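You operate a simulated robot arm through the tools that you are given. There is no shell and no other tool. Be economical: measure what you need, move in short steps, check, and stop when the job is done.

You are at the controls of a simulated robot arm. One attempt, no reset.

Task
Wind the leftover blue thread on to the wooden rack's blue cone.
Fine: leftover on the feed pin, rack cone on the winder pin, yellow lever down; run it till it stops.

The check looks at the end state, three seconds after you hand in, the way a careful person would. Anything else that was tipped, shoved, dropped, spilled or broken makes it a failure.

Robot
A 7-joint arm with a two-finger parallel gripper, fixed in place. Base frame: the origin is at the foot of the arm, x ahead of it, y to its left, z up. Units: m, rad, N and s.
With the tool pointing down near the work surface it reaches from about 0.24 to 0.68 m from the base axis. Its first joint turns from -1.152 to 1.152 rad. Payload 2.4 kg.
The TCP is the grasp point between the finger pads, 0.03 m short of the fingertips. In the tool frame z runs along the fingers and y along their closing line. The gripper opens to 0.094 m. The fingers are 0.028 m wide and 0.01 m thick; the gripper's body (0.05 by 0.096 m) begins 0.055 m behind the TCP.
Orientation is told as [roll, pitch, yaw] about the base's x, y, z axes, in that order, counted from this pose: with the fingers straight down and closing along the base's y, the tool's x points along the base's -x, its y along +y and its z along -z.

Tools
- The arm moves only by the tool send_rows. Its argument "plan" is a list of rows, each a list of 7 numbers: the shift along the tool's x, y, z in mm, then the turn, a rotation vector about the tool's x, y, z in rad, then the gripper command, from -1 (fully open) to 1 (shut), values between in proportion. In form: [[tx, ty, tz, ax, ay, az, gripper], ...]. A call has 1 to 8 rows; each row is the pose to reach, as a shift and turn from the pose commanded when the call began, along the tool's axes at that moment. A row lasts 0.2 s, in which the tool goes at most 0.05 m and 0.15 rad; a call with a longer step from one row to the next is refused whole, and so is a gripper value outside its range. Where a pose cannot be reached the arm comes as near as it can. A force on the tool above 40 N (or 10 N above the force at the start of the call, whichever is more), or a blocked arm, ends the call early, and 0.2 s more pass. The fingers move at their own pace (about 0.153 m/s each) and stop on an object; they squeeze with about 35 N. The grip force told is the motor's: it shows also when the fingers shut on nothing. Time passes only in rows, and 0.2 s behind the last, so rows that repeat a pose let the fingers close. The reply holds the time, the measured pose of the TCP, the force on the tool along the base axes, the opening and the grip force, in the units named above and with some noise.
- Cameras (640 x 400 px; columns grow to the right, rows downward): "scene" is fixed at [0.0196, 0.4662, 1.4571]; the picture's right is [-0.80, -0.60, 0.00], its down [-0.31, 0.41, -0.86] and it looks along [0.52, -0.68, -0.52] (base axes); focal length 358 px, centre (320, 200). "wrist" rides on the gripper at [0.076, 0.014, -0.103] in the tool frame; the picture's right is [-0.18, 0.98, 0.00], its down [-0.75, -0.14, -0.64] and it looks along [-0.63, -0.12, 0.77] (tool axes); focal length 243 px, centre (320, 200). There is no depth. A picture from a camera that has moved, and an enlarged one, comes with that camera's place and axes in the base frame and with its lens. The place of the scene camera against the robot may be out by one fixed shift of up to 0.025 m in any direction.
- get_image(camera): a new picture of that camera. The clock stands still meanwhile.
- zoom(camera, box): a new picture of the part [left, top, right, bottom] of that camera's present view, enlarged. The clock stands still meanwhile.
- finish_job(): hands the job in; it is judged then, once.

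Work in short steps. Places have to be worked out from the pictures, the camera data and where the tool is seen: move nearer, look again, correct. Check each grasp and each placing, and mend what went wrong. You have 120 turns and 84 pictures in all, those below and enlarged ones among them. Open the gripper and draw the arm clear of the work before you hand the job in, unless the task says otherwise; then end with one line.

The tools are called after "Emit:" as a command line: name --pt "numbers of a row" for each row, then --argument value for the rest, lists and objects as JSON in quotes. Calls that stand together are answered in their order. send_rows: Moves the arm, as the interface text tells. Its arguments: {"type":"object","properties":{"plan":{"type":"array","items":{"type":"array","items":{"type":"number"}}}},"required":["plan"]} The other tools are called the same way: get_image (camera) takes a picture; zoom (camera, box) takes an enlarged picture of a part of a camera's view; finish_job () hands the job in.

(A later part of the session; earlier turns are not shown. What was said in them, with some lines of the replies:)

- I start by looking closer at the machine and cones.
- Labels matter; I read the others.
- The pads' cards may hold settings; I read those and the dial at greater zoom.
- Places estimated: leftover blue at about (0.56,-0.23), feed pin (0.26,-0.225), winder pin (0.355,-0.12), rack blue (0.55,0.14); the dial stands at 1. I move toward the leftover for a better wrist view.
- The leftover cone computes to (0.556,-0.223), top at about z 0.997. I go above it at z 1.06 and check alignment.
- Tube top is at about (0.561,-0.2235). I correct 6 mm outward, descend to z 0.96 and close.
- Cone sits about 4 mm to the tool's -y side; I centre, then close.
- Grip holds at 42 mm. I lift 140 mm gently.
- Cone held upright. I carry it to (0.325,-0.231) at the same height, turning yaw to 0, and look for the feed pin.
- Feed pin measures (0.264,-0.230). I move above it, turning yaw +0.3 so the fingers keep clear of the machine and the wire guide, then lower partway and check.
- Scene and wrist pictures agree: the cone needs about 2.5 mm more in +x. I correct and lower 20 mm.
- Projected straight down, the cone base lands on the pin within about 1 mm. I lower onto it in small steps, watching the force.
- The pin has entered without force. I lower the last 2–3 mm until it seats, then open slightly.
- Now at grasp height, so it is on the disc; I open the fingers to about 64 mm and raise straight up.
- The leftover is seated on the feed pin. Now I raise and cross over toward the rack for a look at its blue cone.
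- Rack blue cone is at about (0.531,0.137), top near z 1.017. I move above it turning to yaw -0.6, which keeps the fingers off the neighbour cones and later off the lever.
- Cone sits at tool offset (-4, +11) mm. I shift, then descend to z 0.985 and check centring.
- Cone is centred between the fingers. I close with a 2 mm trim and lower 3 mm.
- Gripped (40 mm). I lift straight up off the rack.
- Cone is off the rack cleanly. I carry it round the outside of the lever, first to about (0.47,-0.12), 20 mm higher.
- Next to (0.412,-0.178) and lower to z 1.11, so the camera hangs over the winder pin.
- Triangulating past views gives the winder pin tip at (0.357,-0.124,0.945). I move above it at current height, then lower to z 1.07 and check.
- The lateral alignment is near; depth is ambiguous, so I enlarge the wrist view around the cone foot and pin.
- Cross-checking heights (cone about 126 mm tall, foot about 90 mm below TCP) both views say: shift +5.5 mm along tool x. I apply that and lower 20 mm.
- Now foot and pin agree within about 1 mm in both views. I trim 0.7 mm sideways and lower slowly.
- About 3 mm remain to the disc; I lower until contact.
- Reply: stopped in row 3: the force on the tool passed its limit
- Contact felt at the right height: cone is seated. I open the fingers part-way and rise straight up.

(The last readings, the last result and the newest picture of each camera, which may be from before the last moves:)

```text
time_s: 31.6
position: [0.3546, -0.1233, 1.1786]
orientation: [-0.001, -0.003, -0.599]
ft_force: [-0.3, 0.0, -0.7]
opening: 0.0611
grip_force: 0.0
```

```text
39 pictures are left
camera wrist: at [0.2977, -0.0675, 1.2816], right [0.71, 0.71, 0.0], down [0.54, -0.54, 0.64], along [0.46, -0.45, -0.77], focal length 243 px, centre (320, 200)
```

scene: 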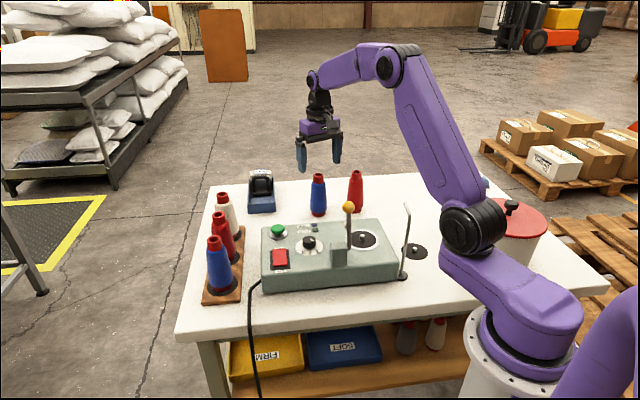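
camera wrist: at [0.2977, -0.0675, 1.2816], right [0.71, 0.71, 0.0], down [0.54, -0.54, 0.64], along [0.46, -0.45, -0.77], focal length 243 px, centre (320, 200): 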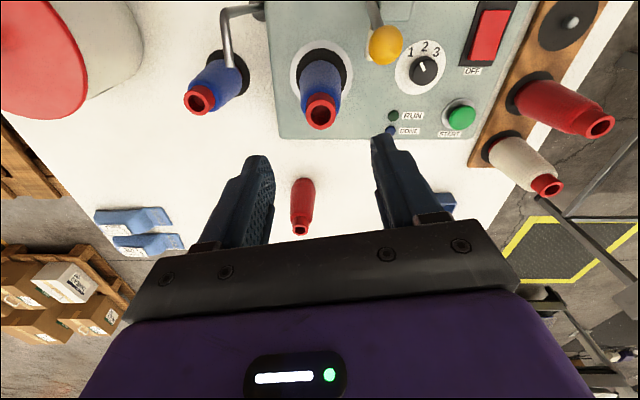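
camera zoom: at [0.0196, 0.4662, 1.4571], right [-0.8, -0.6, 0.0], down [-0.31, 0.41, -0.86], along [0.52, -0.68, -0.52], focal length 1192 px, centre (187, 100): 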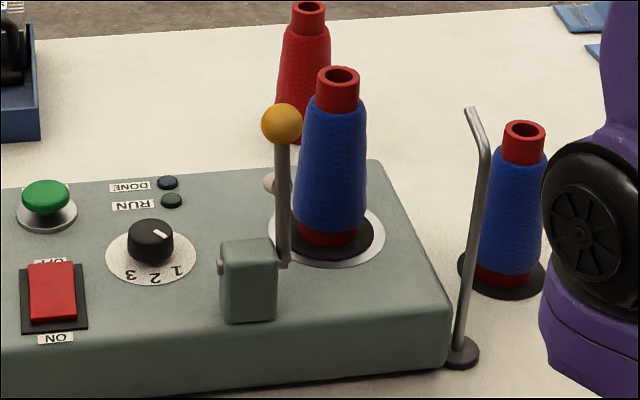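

Both cones are seated. Before touching the lever I study its shape and swing from the wrist and scene.

Emit:
zoom --camera "wrist" --box '[330, 0, 450, 90]'

Emit:
zoom --camera "scene" --box '[325, 195, 375, 265]'

```text
4.44 times, centred on (390, 45) of wrist
camera zoom: at [0.2977, -0.0675, 1.2816], right [0.71, 0.71, 0.0], down [0.54, -0.54, 0.64], along [0.46, -0.45, -0.77], focal length 1078 px, centre (9, 889)
```

zoom: 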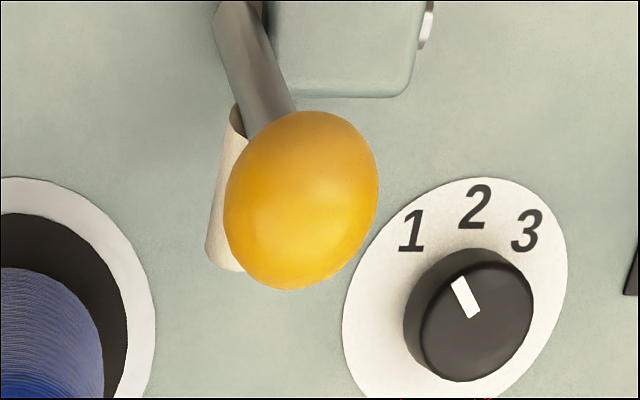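

```text
5.71 times, centred on (350, 230) of scene
camera zoom: at [0.0196, 0.4662, 1.4571], right [-0.8, -0.6, 0.0], down [-0.31, 0.41, -0.86], along [0.52, -0.68, -0.52], focal length 2043 px, centre (149, 29)
```

zoom: 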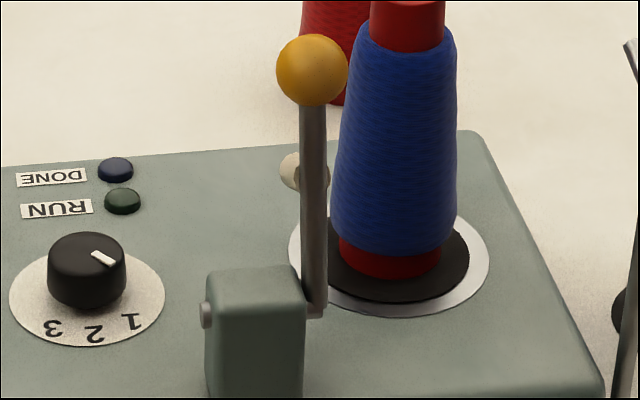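

The lever's pad faces outward, so "down" swings outward over the machine, beside the cone. I close the gripper and go behind the knob (operator side) at about (0.325,-0.025), high first, then down to z 1.065.

Emit:
send_rows --pt "27 21 0 0 0 -0.07 1" --pt "54 43 0 0 0 -0.14 1" --pt "80 64 0 0 0 -0.2 1" --pt "80 64 40 0 0 -0.2 1" --pt "80 64 80 0 0 -0.2 1" --pt "80 64 112 0 0 -0.2 1" --pt "80 64 112 0 0 -0.2 1"

Emit:
get_image --camera "wrist"

Emit:
zoom --camera "scene" --box '[290, 150, 410, 270]'

```text
time_s: 33.2
position: [0.3233, -0.0272, 1.0667]
orientation: [0.0, -0.002, -0.4]
ft_force: [-0.1, -0.3, -0.2]
opening: 0.0
grip_force: 32.9
```

```text
36 pictures are left
camera wrist: at [0.2574, 0.0158, 1.1676], right [0.55, 0.83, 0.0], down [0.64, -0.42, 0.64], along [0.54, -0.35, -0.77], focal length 243 px, centre (320, 200)
```

wrist: 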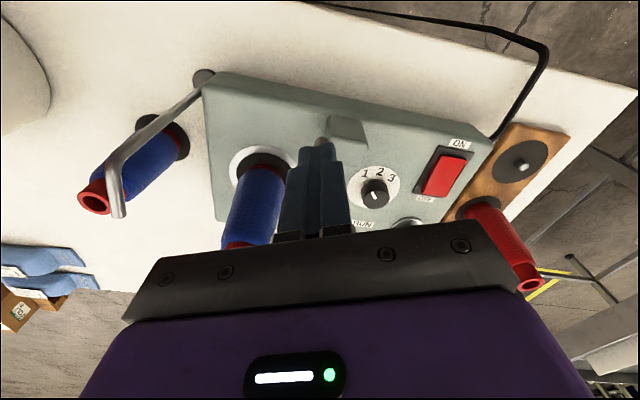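

```text
3.33 times, centred on (350, 210) of scene
camera zoom: at [0.0196, 0.4662, 1.4571], right [-0.8, -0.6, 0.0], down [-0.31, 0.41, -0.86], along [0.52, -0.68, -0.52], focal length 1192 px, centre (220, 167)
```

zoom: 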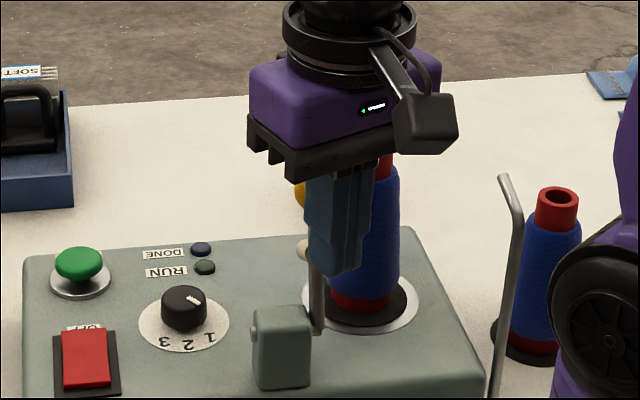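

Fingers are behind the lever but about 8 mm toward the cone; I shift away from the cone and push outward 45 mm in steps.

Emit:
send_rows --pt "-3 7.4 0 0 0 0 1" --pt "-17 1.7 0 0 0 0 1" --pt "-26 -2 0 0 0 0 1" --pt "-36 -5.8 0 0 0 0 1" --pt "-45 -9.6 0 0 0 0 1" --pt "-45 -9.6 0 0 0 0 1"

Emit:
zoom --camera "scene" --box '[290, 150, 410, 270]'

```text
time_s: 34.6
position: [0.3623, -0.0514, 1.0676]
orientation: [-0.001, -0.002, -0.4]
ft_force: [0.6, 0.6, 0.1]
opening: 0.0
grip_force: 33.5
```

```text
3.33 times, centred on (350, 210) of scene
camera zoom: at [0.0196, 0.4662, 1.4571], right [-0.8, -0.6, 0.0], down [-0.31, 0.41, -0.86], along [0.52, -0.68, -0.52], focal length 1192 px, centre (220, 167)
```

zoom: 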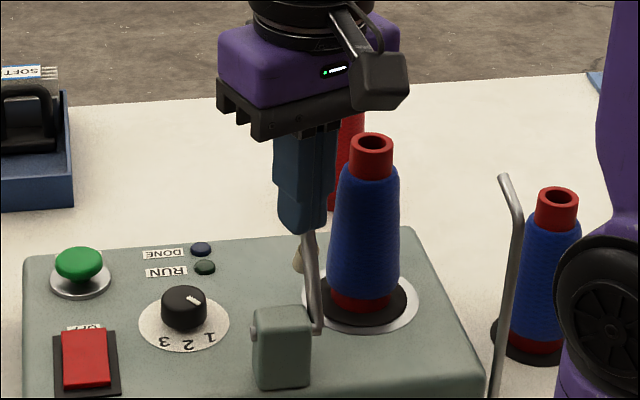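

The lever moves with the fingers. I continue outward 27 mm, down 25 mm, easing 4 mm further from the cone.

Emit:
send_rows --pt "-1.5 3.7 3 0 0 0 1" --pt "-10 0.3 10 0 0 0 1" --pt "-18 -3 17 0 0 0 1" --pt "-26.6 -6.5 25 0 0 0 1" --pt "-26.6 -6.5 25 0 0 0 1"

Emit:
zoom --camera "scene" --box '[290, 150, 410, 270]'

Emit:
get_image --camera "wrist"

```text
time_s: 35.8
position: [0.3848, -0.0689, 1.042]
orientation: [-0.001, -0.002, -0.4]
ft_force: [0.8, 1.7, 0.1]
opening: 0.0
grip_force: 32.2
```

```text
3.33 times, centred on (350, 210) of scene
camera zoom: at [0.0196, 0.4662, 1.4571], right [-0.8, -0.6, 0.0], down [-0.31, 0.41, -0.86], along [0.52, -0.68, -0.52], focal length 1192 px, centre (220, 167)
```

zoom: 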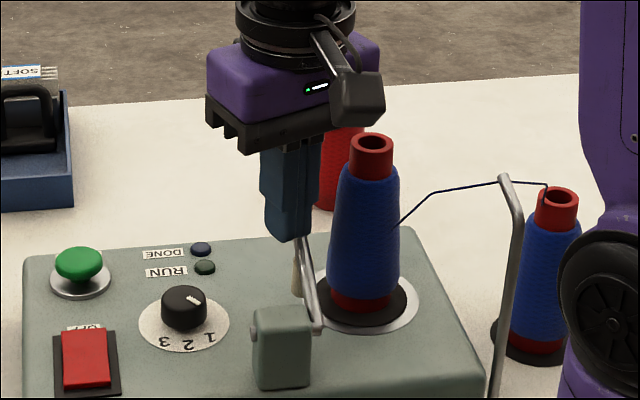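

```text
32 pictures are left
camera wrist: at [0.3182, -0.0258, 1.1437], right [0.55, 0.83, 0.0], down [0.64, -0.42, 0.64], along [0.54, -0.36, -0.77], focal length 243 px, centre (320, 200)
```

wrist: 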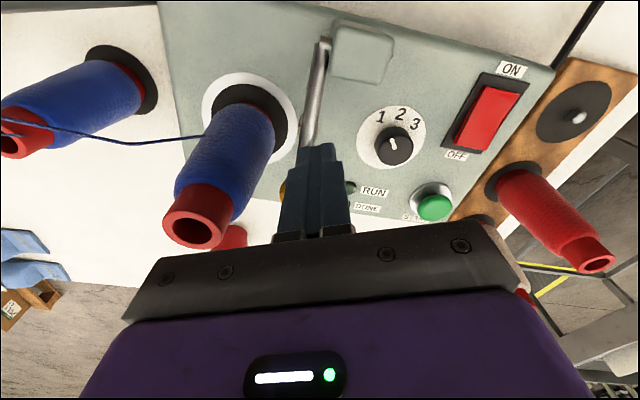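

Thread has appeared between the feed, guide and winder: the lever is engaging. I push on: 20 mm outward, 25 mm down.

Emit:
send_rows --pt "-6 -2.5 8 0 0 0 1" --pt "-12 -5 16 0 0 0 1" --pt "-18.6 -7.6 25 0 0 0 1" --pt "-18.6 -7.6 25 0 0 0 1"

Emit:
zoom --camera "scene" --box '[290, 150, 410, 270]'

```text
time_s: 36.4
position: [0.3905, -0.0735, 1.0309]
orientation: [0.002, 0.008, -0.395]
ft_force: [-11.4, 8.3, 27.9]
opening: 0.0
grip_force: 32.6
stopped in row 3: the force on the tool passed its limit (the readings are from after the stop); the commanded pose is now the measured one
```

```text
3.33 times, centred on (350, 210) of scene
camera zoom: at [0.0189, 0.4665, 1.4571], right [-0.8, -0.6, 0.0], down [-0.31, 0.41, -0.86], along [0.52, -0.68, -0.52], focal length 1192 px, centre (220, 167)
```

zoom: 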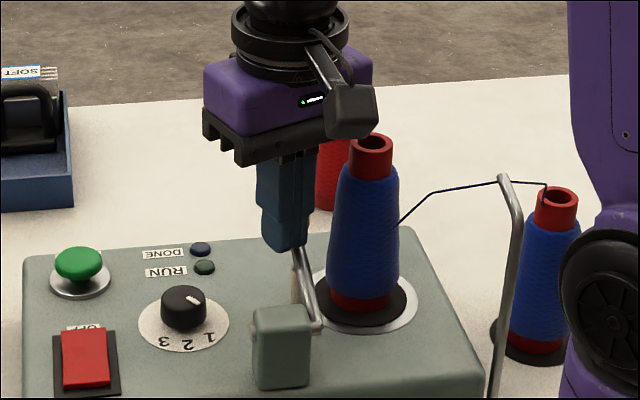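

Force rose sharply: probably the lever's stop. I retreat upward and look.

Emit:
send_rows --pt "0 0 -20 0 0 0 1" --pt "3 2 -60 0 0 0 1" --pt "3 2 -100 0 0 0 1" --pt "3 2 -120 0 0 0 1"

Emit:
zoom --camera "scene" --box '[290, 170, 410, 270]'

Emit:
get_image --camera "wrist"

```text
time_s: 36.9
position: [0.3831, -0.0683, 1.0505]
orientation: [0.005, 0.041, -0.391]
ft_force: [0.4, 6.4, -2.6]
opening: 0.0
grip_force: 33.5
stopped in row 2: the force on the tool passed its limit (the readings are from after the stop); the commanded pose is now the measured one
```

```text
4.00 times, centred on (350, 220) of scene
camera zoom: at [0.0197, 0.4663, 1.4571], right [-0.8, -0.6, 0.0], down [-0.31, 0.41, -0.86], along [0.52, -0.68, -0.52], focal length 1430 px, centre (200, 120)
```

zoom: 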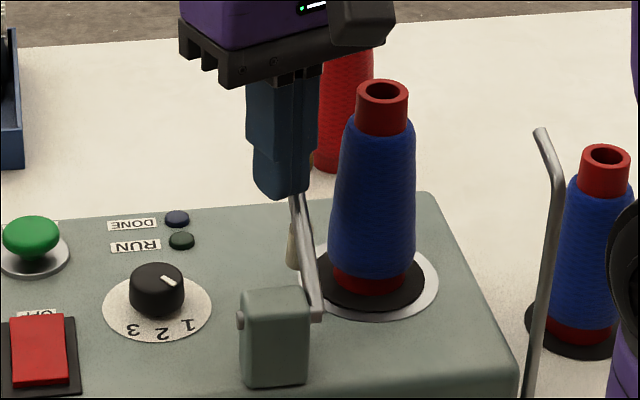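

```text
29 pictures are left
camera wrist: at [0.3212, -0.0263, 1.1555], right [0.55, 0.84, 0.0], down [0.66, -0.43, 0.61], along [0.51, -0.33, -0.79], focal length 243 px, centre (320, 200)
```

wrist: 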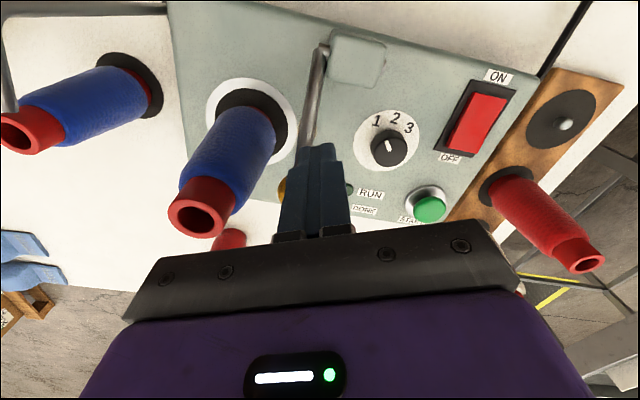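

Rising snagged the knob and brought the lever back up a bit. I back off toward the operator side, square the tool, then look.

Emit:
send_rows --pt "9 3.8 0 -0.005 -0.02 0 1" --pt "18.6 7.6 0 -0.011 -0.04 0 1" --pt "28 11.4 0 -0.011 -0.04 0 1" --pt "28 11.4 0 -0.011 -0.04 0 1"

Emit:
zoom --camera "scene" --box '[290, 170, 410, 270]'

```text
time_s: 37.9
position: [0.3617, -0.0475, 1.0526]
orientation: [0.017, 0.0, -0.393]
ft_force: [0.8, 0.0, -0.6]
opening: 0.0
grip_force: 33.4
```

```text
4.00 times, centred on (350, 220) of scene
camera zoom: at [0.0196, 0.4662, 1.4571], right [-0.8, -0.6, 0.0], down [-0.31, 0.41, -0.86], along [0.52, -0.68, -0.52], focal length 1430 px, centre (200, 120)
```

zoom: 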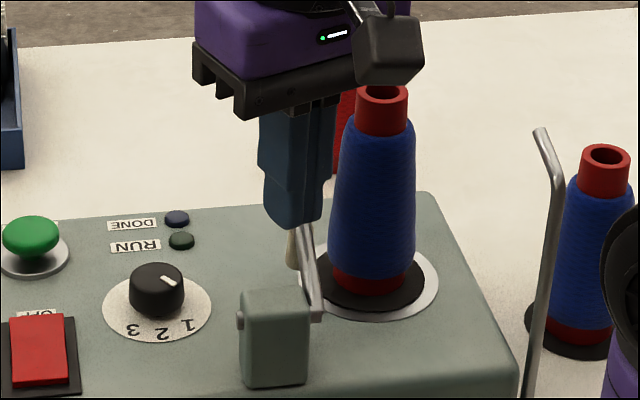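

Clear of the knob now; I rise to see the lever's present angle.

Emit:
send_rows --pt "10 4 -10 0.007 -0.016 0 1" --pt "20 8 -50 0.007 -0.016 0 1" --pt "20 8 -90 0.007 -0.016 0 1" --pt "20 8 -90 0.007 -0.016 0 1"

Emit:
zoom --camera "scene" --box '[290, 170, 410, 270]'

Emit:
get_image --camera "wrist"

```text
time_s: 38.9
position: [0.3454, -0.0335, 1.1422]
orientation: [0.009, -0.017, -0.395]
ft_force: [0.0, -0.5, 0.1]
opening: 0.0
grip_force: 32.9
```

```text
4.00 times, centred on (350, 220) of scene
camera zoom: at [0.0196, 0.4662, 1.4571], right [-0.8, -0.6, 0.0], down [-0.31, 0.41, -0.86], along [0.52, -0.68, -0.52], focal length 1430 px, centre (200, 120)
```

zoom: 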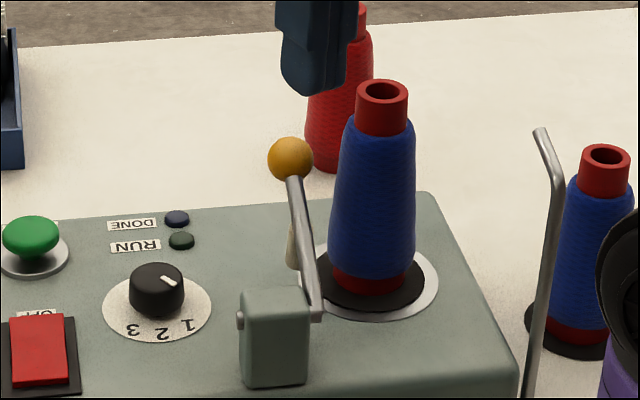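

```text
26 pictures are left
camera wrist: at [0.2775, 0.0087, 1.2432], right [0.55, 0.84, 0.01], down [0.63, -0.42, 0.65], along [0.55, -0.35, -0.76], focal length 243 px, centre (320, 200)
```

wrist: 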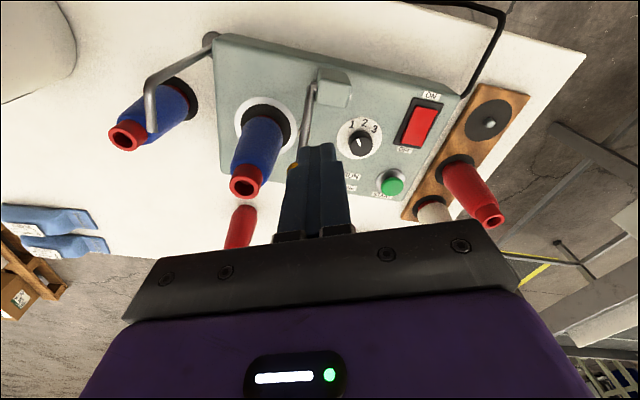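

The lever rests part-way and holds where left. I repeat the push to its stop from behind and this time will withdraw backward before rising.

Emit:
send_rows --pt "0 0 40 0.008 0.006 0 1" --pt "0 0 80 0.015 0.012 0 1" --pt "-16 -5.7 92 0.015 0.012 0 1" --pt "-30 -11.4 96 0.015 0.012 0 1" --pt "-40 -15.5 100 0.015 0.012 0 1" --pt "-44 -17.2 104 0.015 0.012 0 1" --pt "-48 -19 108 0.015 0.012 0 1" --pt "-51 -20 112 0.015 0.012 0 1"

Emit:
zoom --camera "scene" --box '[290, 170, 410, 270]'

```text
time_s: 40.7
position: [0.3881, -0.0713, 1.03]
orientation: [-0.008, -0.007, -0.394]
ft_force: [0.3, -0.5, 0.7]
opening: 0.0
grip_force: 33.6
```

```text
4.00 times, centred on (350, 220) of scene
camera zoom: at [0.0196, 0.4662, 1.4571], right [-0.8, -0.6, 0.0], down [-0.31, 0.41, -0.86], along [0.52, -0.68, -0.52], focal length 1430 px, centre (200, 120)
```

zoom: 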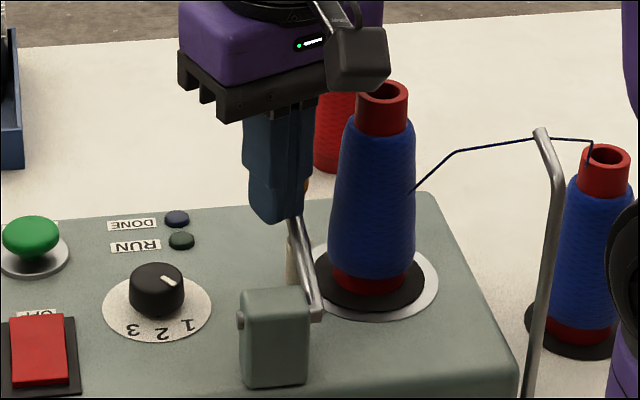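

Thread is back. I press a touch more to reach the stop.

Emit:
send_rows --pt "-2 -0.8 2 0 0 0 1" --pt "-4 -1.6 3 0 0 0 1" --pt "-6 -2.4 4 0 0 0 1"

```text
time_s: 41.4
position: [0.39, -0.071, 1.0284]
orientation: [-0.005, 0.002, -0.392]
ft_force: [-6.9, 6.0, 19.9]
opening: 0.0
grip_force: 33.0
stopped in row 3: the force on the tool passed its limit (the readings are from after the stop); the commanded pose is now the measured one
```

The stop is reached (20 N). I draw straight back toward the operator side, then rise.

Emit:
send_rows --pt "10 4 0 0 0 0 1" --pt "22 9 0 0 0 0 1" --pt "36 14.5 0 0 0 0 1" --pt "40 16 -35 0 0 0 1" --pt "40 16 -75 0 0 0 1" --pt "40 16 -115 0 0 0 1" --pt "40 16 -115 0 0 0 1"

Emit:
zoom --camera "scene" --box '[290, 170, 410, 270]'

Emit:
get_image --camera "wrist"

```text
time_s: 43.0
position: [0.3604, -0.0415, 1.1443]
orientation: [-0.006, 0.002, -0.393]
ft_force: [1.1, -0.7, 0.0]
opening: 0.0002
grip_force: 32.7
```

```text
4.00 times, centred on (350, 220) of scene
camera zoom: at [0.0196, 0.4662, 1.4571], right [-0.8, -0.6, 0.0], down [-0.31, 0.41, -0.86], along [0.52, -0.68, -0.52], focal length 1430 px, centre (200, 120)
```

zoom: 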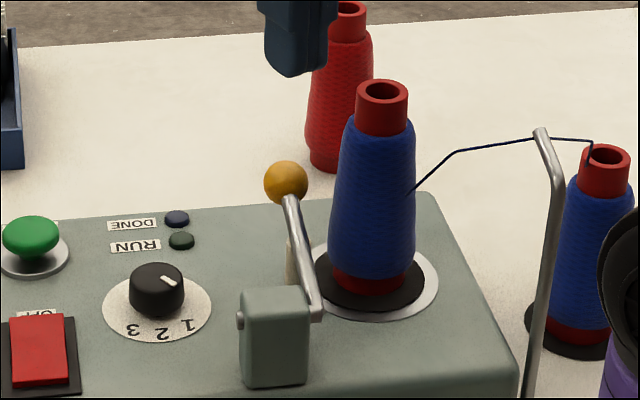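

```text
23 pictures are left
camera wrist: at [0.2948, 0.0023, 1.2464], right [0.55, 0.84, -0.01], down [0.64, -0.42, 0.64], along [0.53, -0.35, -0.77], focal length 243 px, centre (320, 200)
```

wrist: 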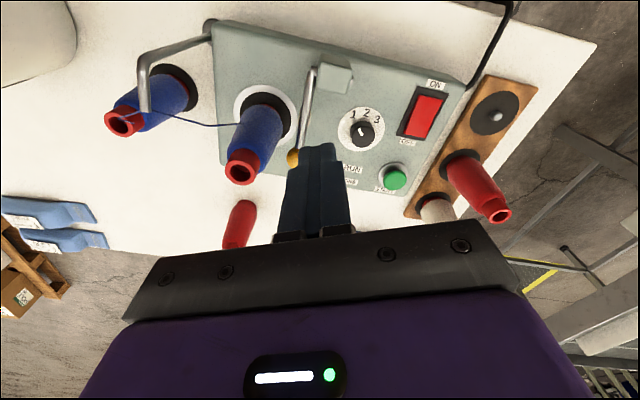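

Lever is down and the thread holds. Now the power switch: I look at its rocker closely.

Emit:
zoom --camera "scene" --box '[265, 220, 305, 275]'

Emit:
zoom --camera "wrist" --box '[370, 70, 470, 210]'

```text
7.27 times, centred on (285, 248) of scene
camera zoom: at [0.0196, 0.4662, 1.4571], right [-0.8, -0.6, 0.0], down [-0.31, 0.41, -0.86], along [0.52, -0.68, -0.52], focal length 2600 px, centre (574, -146)
```

zoom: 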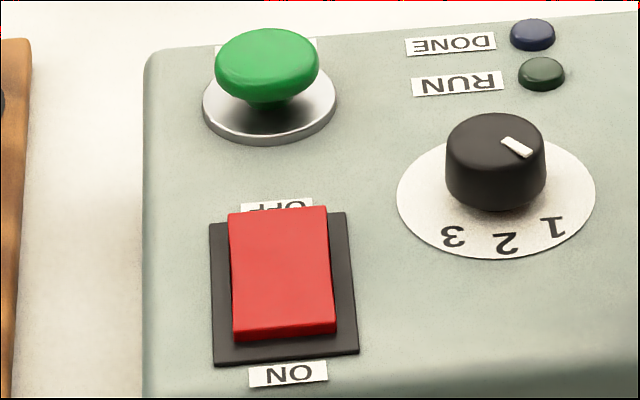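

```text
2.86 times, centred on (420, 140) of wrist
camera zoom: at [0.2948, 0.0023, 1.2464], right [0.55, 0.84, -0.01], down [0.64, -0.42, 0.64], along [0.53, -0.35, -0.77], focal length 693 px, centre (34, 371)
```

zoom: 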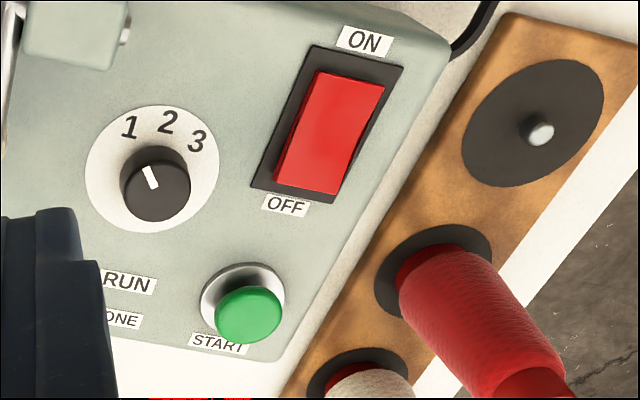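

The rocker's OFF end stands proud, so the ON end is pressed in: power is on. The START button is near (0.523,-0.018,0.955); I go above it.

Emit:
send_rows --pt "-35 21 0 0 0 0 1" --pt "-70 42 0 0 0 0 1" --pt "-106 63 0 0 0 0 1" --pt "-141.6 84 0 0 0 0 1" --pt "-141.6 84 40 0 0 0 1" --pt "-141.6 84 80 0 0 0 1" --pt "-141.6 84 125 0 0 0 1" --pt "-141.6 84 125 0 0 0 1"

Emit:
get_image --camera "wrist"

Emit:
zoom --camera "scene" --box '[240, 170, 340, 270]'

```text
time_s: 44.8
position: [0.5213, -0.0164, 1.0158]
orientation: [-0.006, 0.002, -0.393]
ft_force: [-0.1, 0.6, 0.0]
opening: 0.0001
grip_force: 33.0
```

```text
20 pictures are left
camera wrist: at [0.4556, 0.0258, 1.1168], right [0.55, 0.84, -0.01], down [0.64, -0.42, 0.64], along [0.53, -0.35, -0.77], focal length 243 px, centre (320, 200)
```

wrist: 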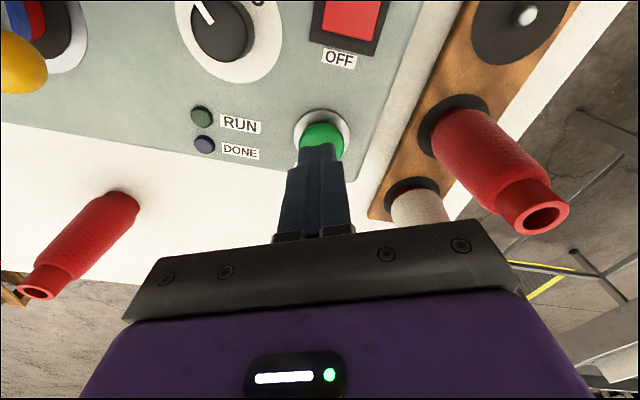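

```text
4.00 times, centred on (290, 220) of scene
camera zoom: at [0.0196, 0.4662, 1.4571], right [-0.8, -0.6, 0.0], down [-0.31, 0.41, -0.86], along [0.52, -0.68, -0.52], focal length 1430 px, centre (440, 120)
```

zoom: 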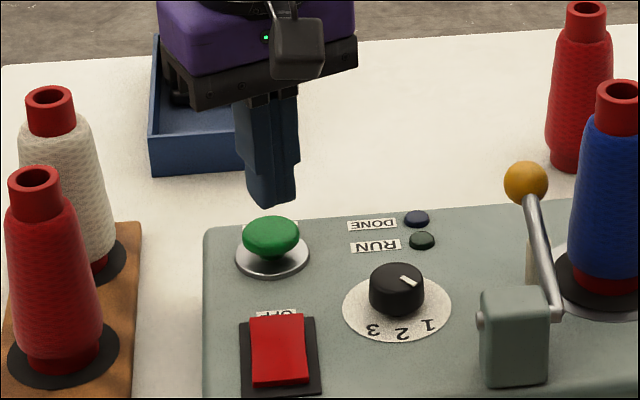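

Fingertips are right over the button. I press down gently until I feel it travel.

Emit:
send_rows --pt "0 0 10 0 0 0 1" --pt "0 0 18 0 0 0 1" --pt "0 0 24 0 0 0 1" --pt "0 0 28 0 0 0 1" --pt "0 0 32 0 0 0 1" --pt "0 0 36 0 0 0 1"

Emit:
zoom --camera "scene" --box '[240, 170, 440, 290]'

```text
time_s: 46.2
position: [0.5214, -0.0191, 0.9809]
orientation: [-0.005, 0.002, -0.393]
ft_force: [-8.8, 1.4, 21.5]
opening: 0.0
grip_force: 33.1
```

```text
3.20 times, centred on (340, 230) of scene
camera zoom: at [0.019, 0.4663, 1.4571], right [-0.8, -0.6, 0.0], down [-0.31, 0.41, -0.86], along [0.52, -0.68, -0.52], focal length 1144 px, centre (256, 104)
```

zoom: 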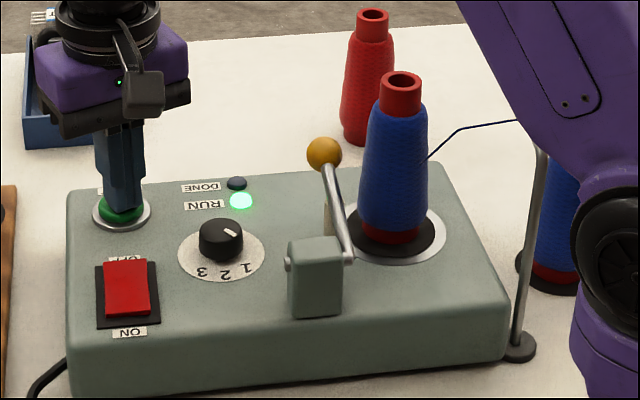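

RUN is lit, so the winder is running. I raise off the button and wait.

Emit:
send_rows --pt "0 0 -15 0 0 0 1" --pt "0 0 -55 0 0 0 1" --pt "0 0 -100 0 0 0 1" --pt "0 0 -140 0 0 0 1" --pt "0 0 -170 0 0 0 -0.5" --pt "0 0 -170 0 0 0 -1" --pt "0 0 -170 0 0 0 -1" --pt "0 0 -170 0 0 0 -1"

Emit:
zoom --camera "scene" --box '[240, 170, 440, 290]'

```text
time_s: 48.0
position: [0.5214, -0.0185, 1.1514]
orientation: [-0.007, 0.001, -0.394]
ft_force: [-0.2, 0.2, 0.4]
opening: 0.094
grip_force: 0.3
```

```text
3.20 times, centred on (340, 230) of scene
camera zoom: at [0.0196, 0.4662, 1.4571], right [-0.8, -0.6, 0.0], down [-0.31, 0.41, -0.86], along [0.52, -0.68, -0.52], focal length 1144 px, centre (256, 104)
```

zoom: 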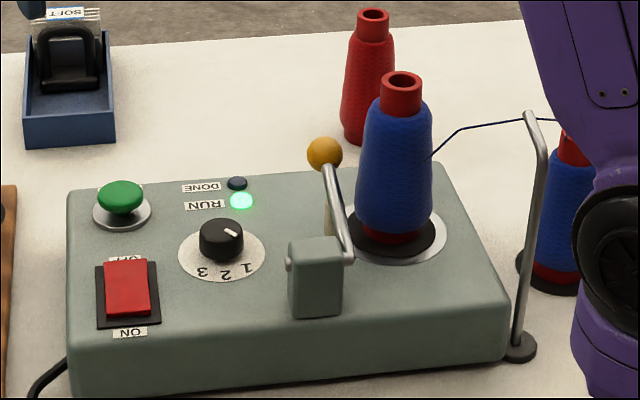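

The cone is growing. I wait in place.

Emit:
send_rows --pt "0 0 0 0 0 0 -1" --pt "0 0 0 0 0 0 -1" --pt "0 0 0 0 0 0 -1" --pt "0 0 0 0 0 0 -1" --pt "0 0 0 0 0 0 -1" --pt "0 0 0 0 0 0 -1" --pt "0 0 0 0 0 0 -1" --pt "0 0 0 0 0 0 -1"

Emit:
send_rows --pt "0 0 0 0 0 0 -1" --pt "0 0 0 0 0 0 -1" --pt "0 0 0 0 0 0 -1" --pt "0 0 0 0 0 0 -1" --pt "0 0 0 0 0 0 -1" --pt "0 0 0 0 0 0 -1" --pt "0 0 0 0 0 0 -1" --pt "0 0 0 0 0 0 -1"

Emit:
zoom --camera "scene" --box '[240, 170, 440, 290]'

```text
time_s: 49.8
position: [0.5217, -0.0162, 1.1504]
orientation: [-0.006, 0.002, -0.392]
ft_force: [-0.7, 0.8, -0.2]
opening: 0.0941
grip_force: 0.1
```

```text
time_s: 51.6
position: [0.5217, -0.0177, 1.1507]
orientation: [-0.005, 0.002, -0.393]
ft_force: [-0.3, -0.2, -0.3]
opening: 0.094
grip_force: 0.0
```

```text
3.20 times, centred on (340, 230) of scene
camera zoom: at [0.0196, 0.4662, 1.4571], right [-0.8, -0.6, 0.0], down [-0.31, 0.41, -0.86], along [0.52, -0.68, -0.52], focal length 1144 px, centre (256, 104)
```

zoom: 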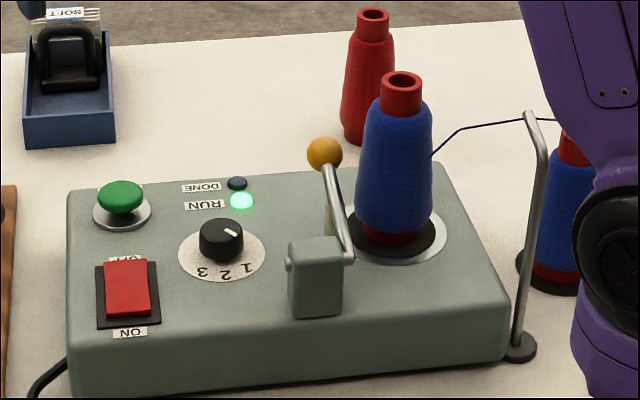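

Still running. Meanwhile I draw the arm clear, up and away to the left, so the feed cone is in view too.

Emit:
send_rows --pt "0 0 -40 0 0 0 -1" --pt "0 0 -80 0 0 0 -1" --pt "25 15 -100 0 0 0 -1" --pt "60 30 -100 0 0 0 -1" --pt "95 45 -100 0 0 0 -1" --pt "130 60 -100 0 0 0 -1" --pt "130 60 -100 0 0 0 -1" --pt "130 60 -100 0 0 0 -1"

Emit:
send_rows --pt "0 20 0 0 0 0 -1" --pt "0 40 0 0 0 0 -1" --pt "0 60 0 0 0 0 -1" --pt "0 80 0 0 0 0 -1" --pt "0 80 0 0 0 0 -1" --pt "0 80 0 0 0 0 -1" --pt "0 80 0 0 0 0 -1" --pt "0 80 0 0 0 0 -1"

Emit:
get_image --camera "scene"

```text
time_s: 53.4
position: [0.4267, 0.0887, 1.2518]
orientation: [-0.005, 0.002, -0.393]
ft_force: [1.0, -0.4, 0.4]
opening: 0.0942
grip_force: 0.1
```

```text
time_s: 55.2
position: [0.457, 0.1613, 1.2501]
orientation: [-0.005, 0.001, -0.393]
ft_force: [0.2, -0.9, 0.8]
opening: 0.0941
grip_force: 0.0
```

```text
15 pictures are left
```

scene: 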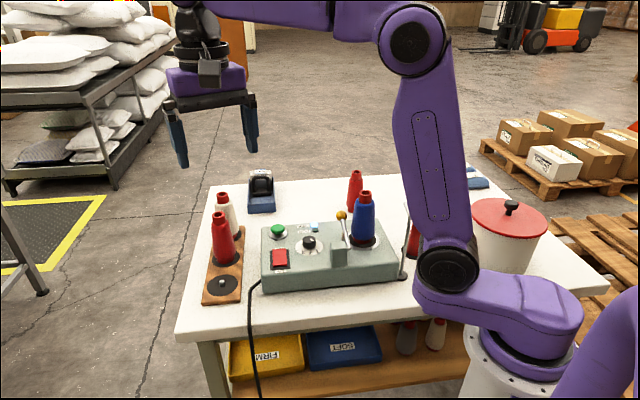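

The feed cone now looks red (bare). I zoom in on it and on the lamps.

Emit:
zoom --camera "scene" --box '[270, 170, 430, 290]'

Emit:
get_image --camera "wrist"

```text
3.33 times, centred on (350, 230) of scene
camera zoom: at [0.0196, 0.4662, 1.4571], right [-0.8, -0.6, 0.0], down [-0.31, 0.41, -0.86], along [0.52, -0.68, -0.52], focal length 1192 px, centre (220, 100)
```

zoom: 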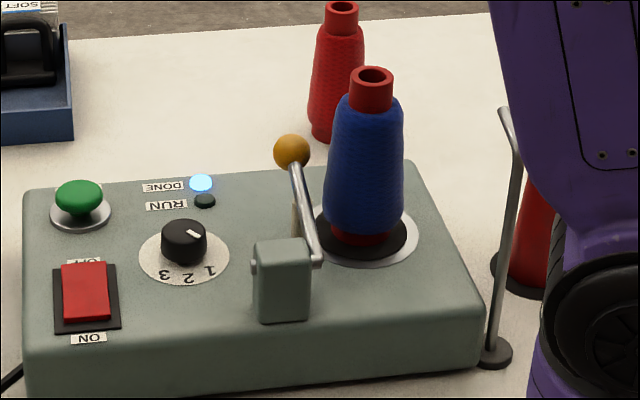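

```text
13 pictures are left
camera wrist: at [0.3909, 0.2043, 1.3525], right [0.55, 0.84, -0.01], down [0.64, -0.42, 0.64], along [0.53, -0.35, -0.77], focal length 243 px, centre (320, 200)
```

wrist: 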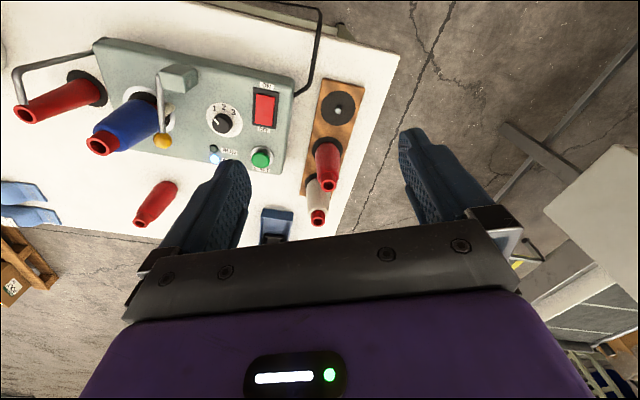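

DONE is lit and RUN is off. The feed cone is bare, and all the blue thread is on the rack's cone on the winder pin. The lever is down, and the gripper is open and clear, so I hand in.

Emit:
finish_job

```text
The job is handed in.
```

The leftover blue thread is wound on to the rack's blue cone, which is still on the winder pin. The winder stopped by itself with DONE lit, and I saw nothing else disturbed.
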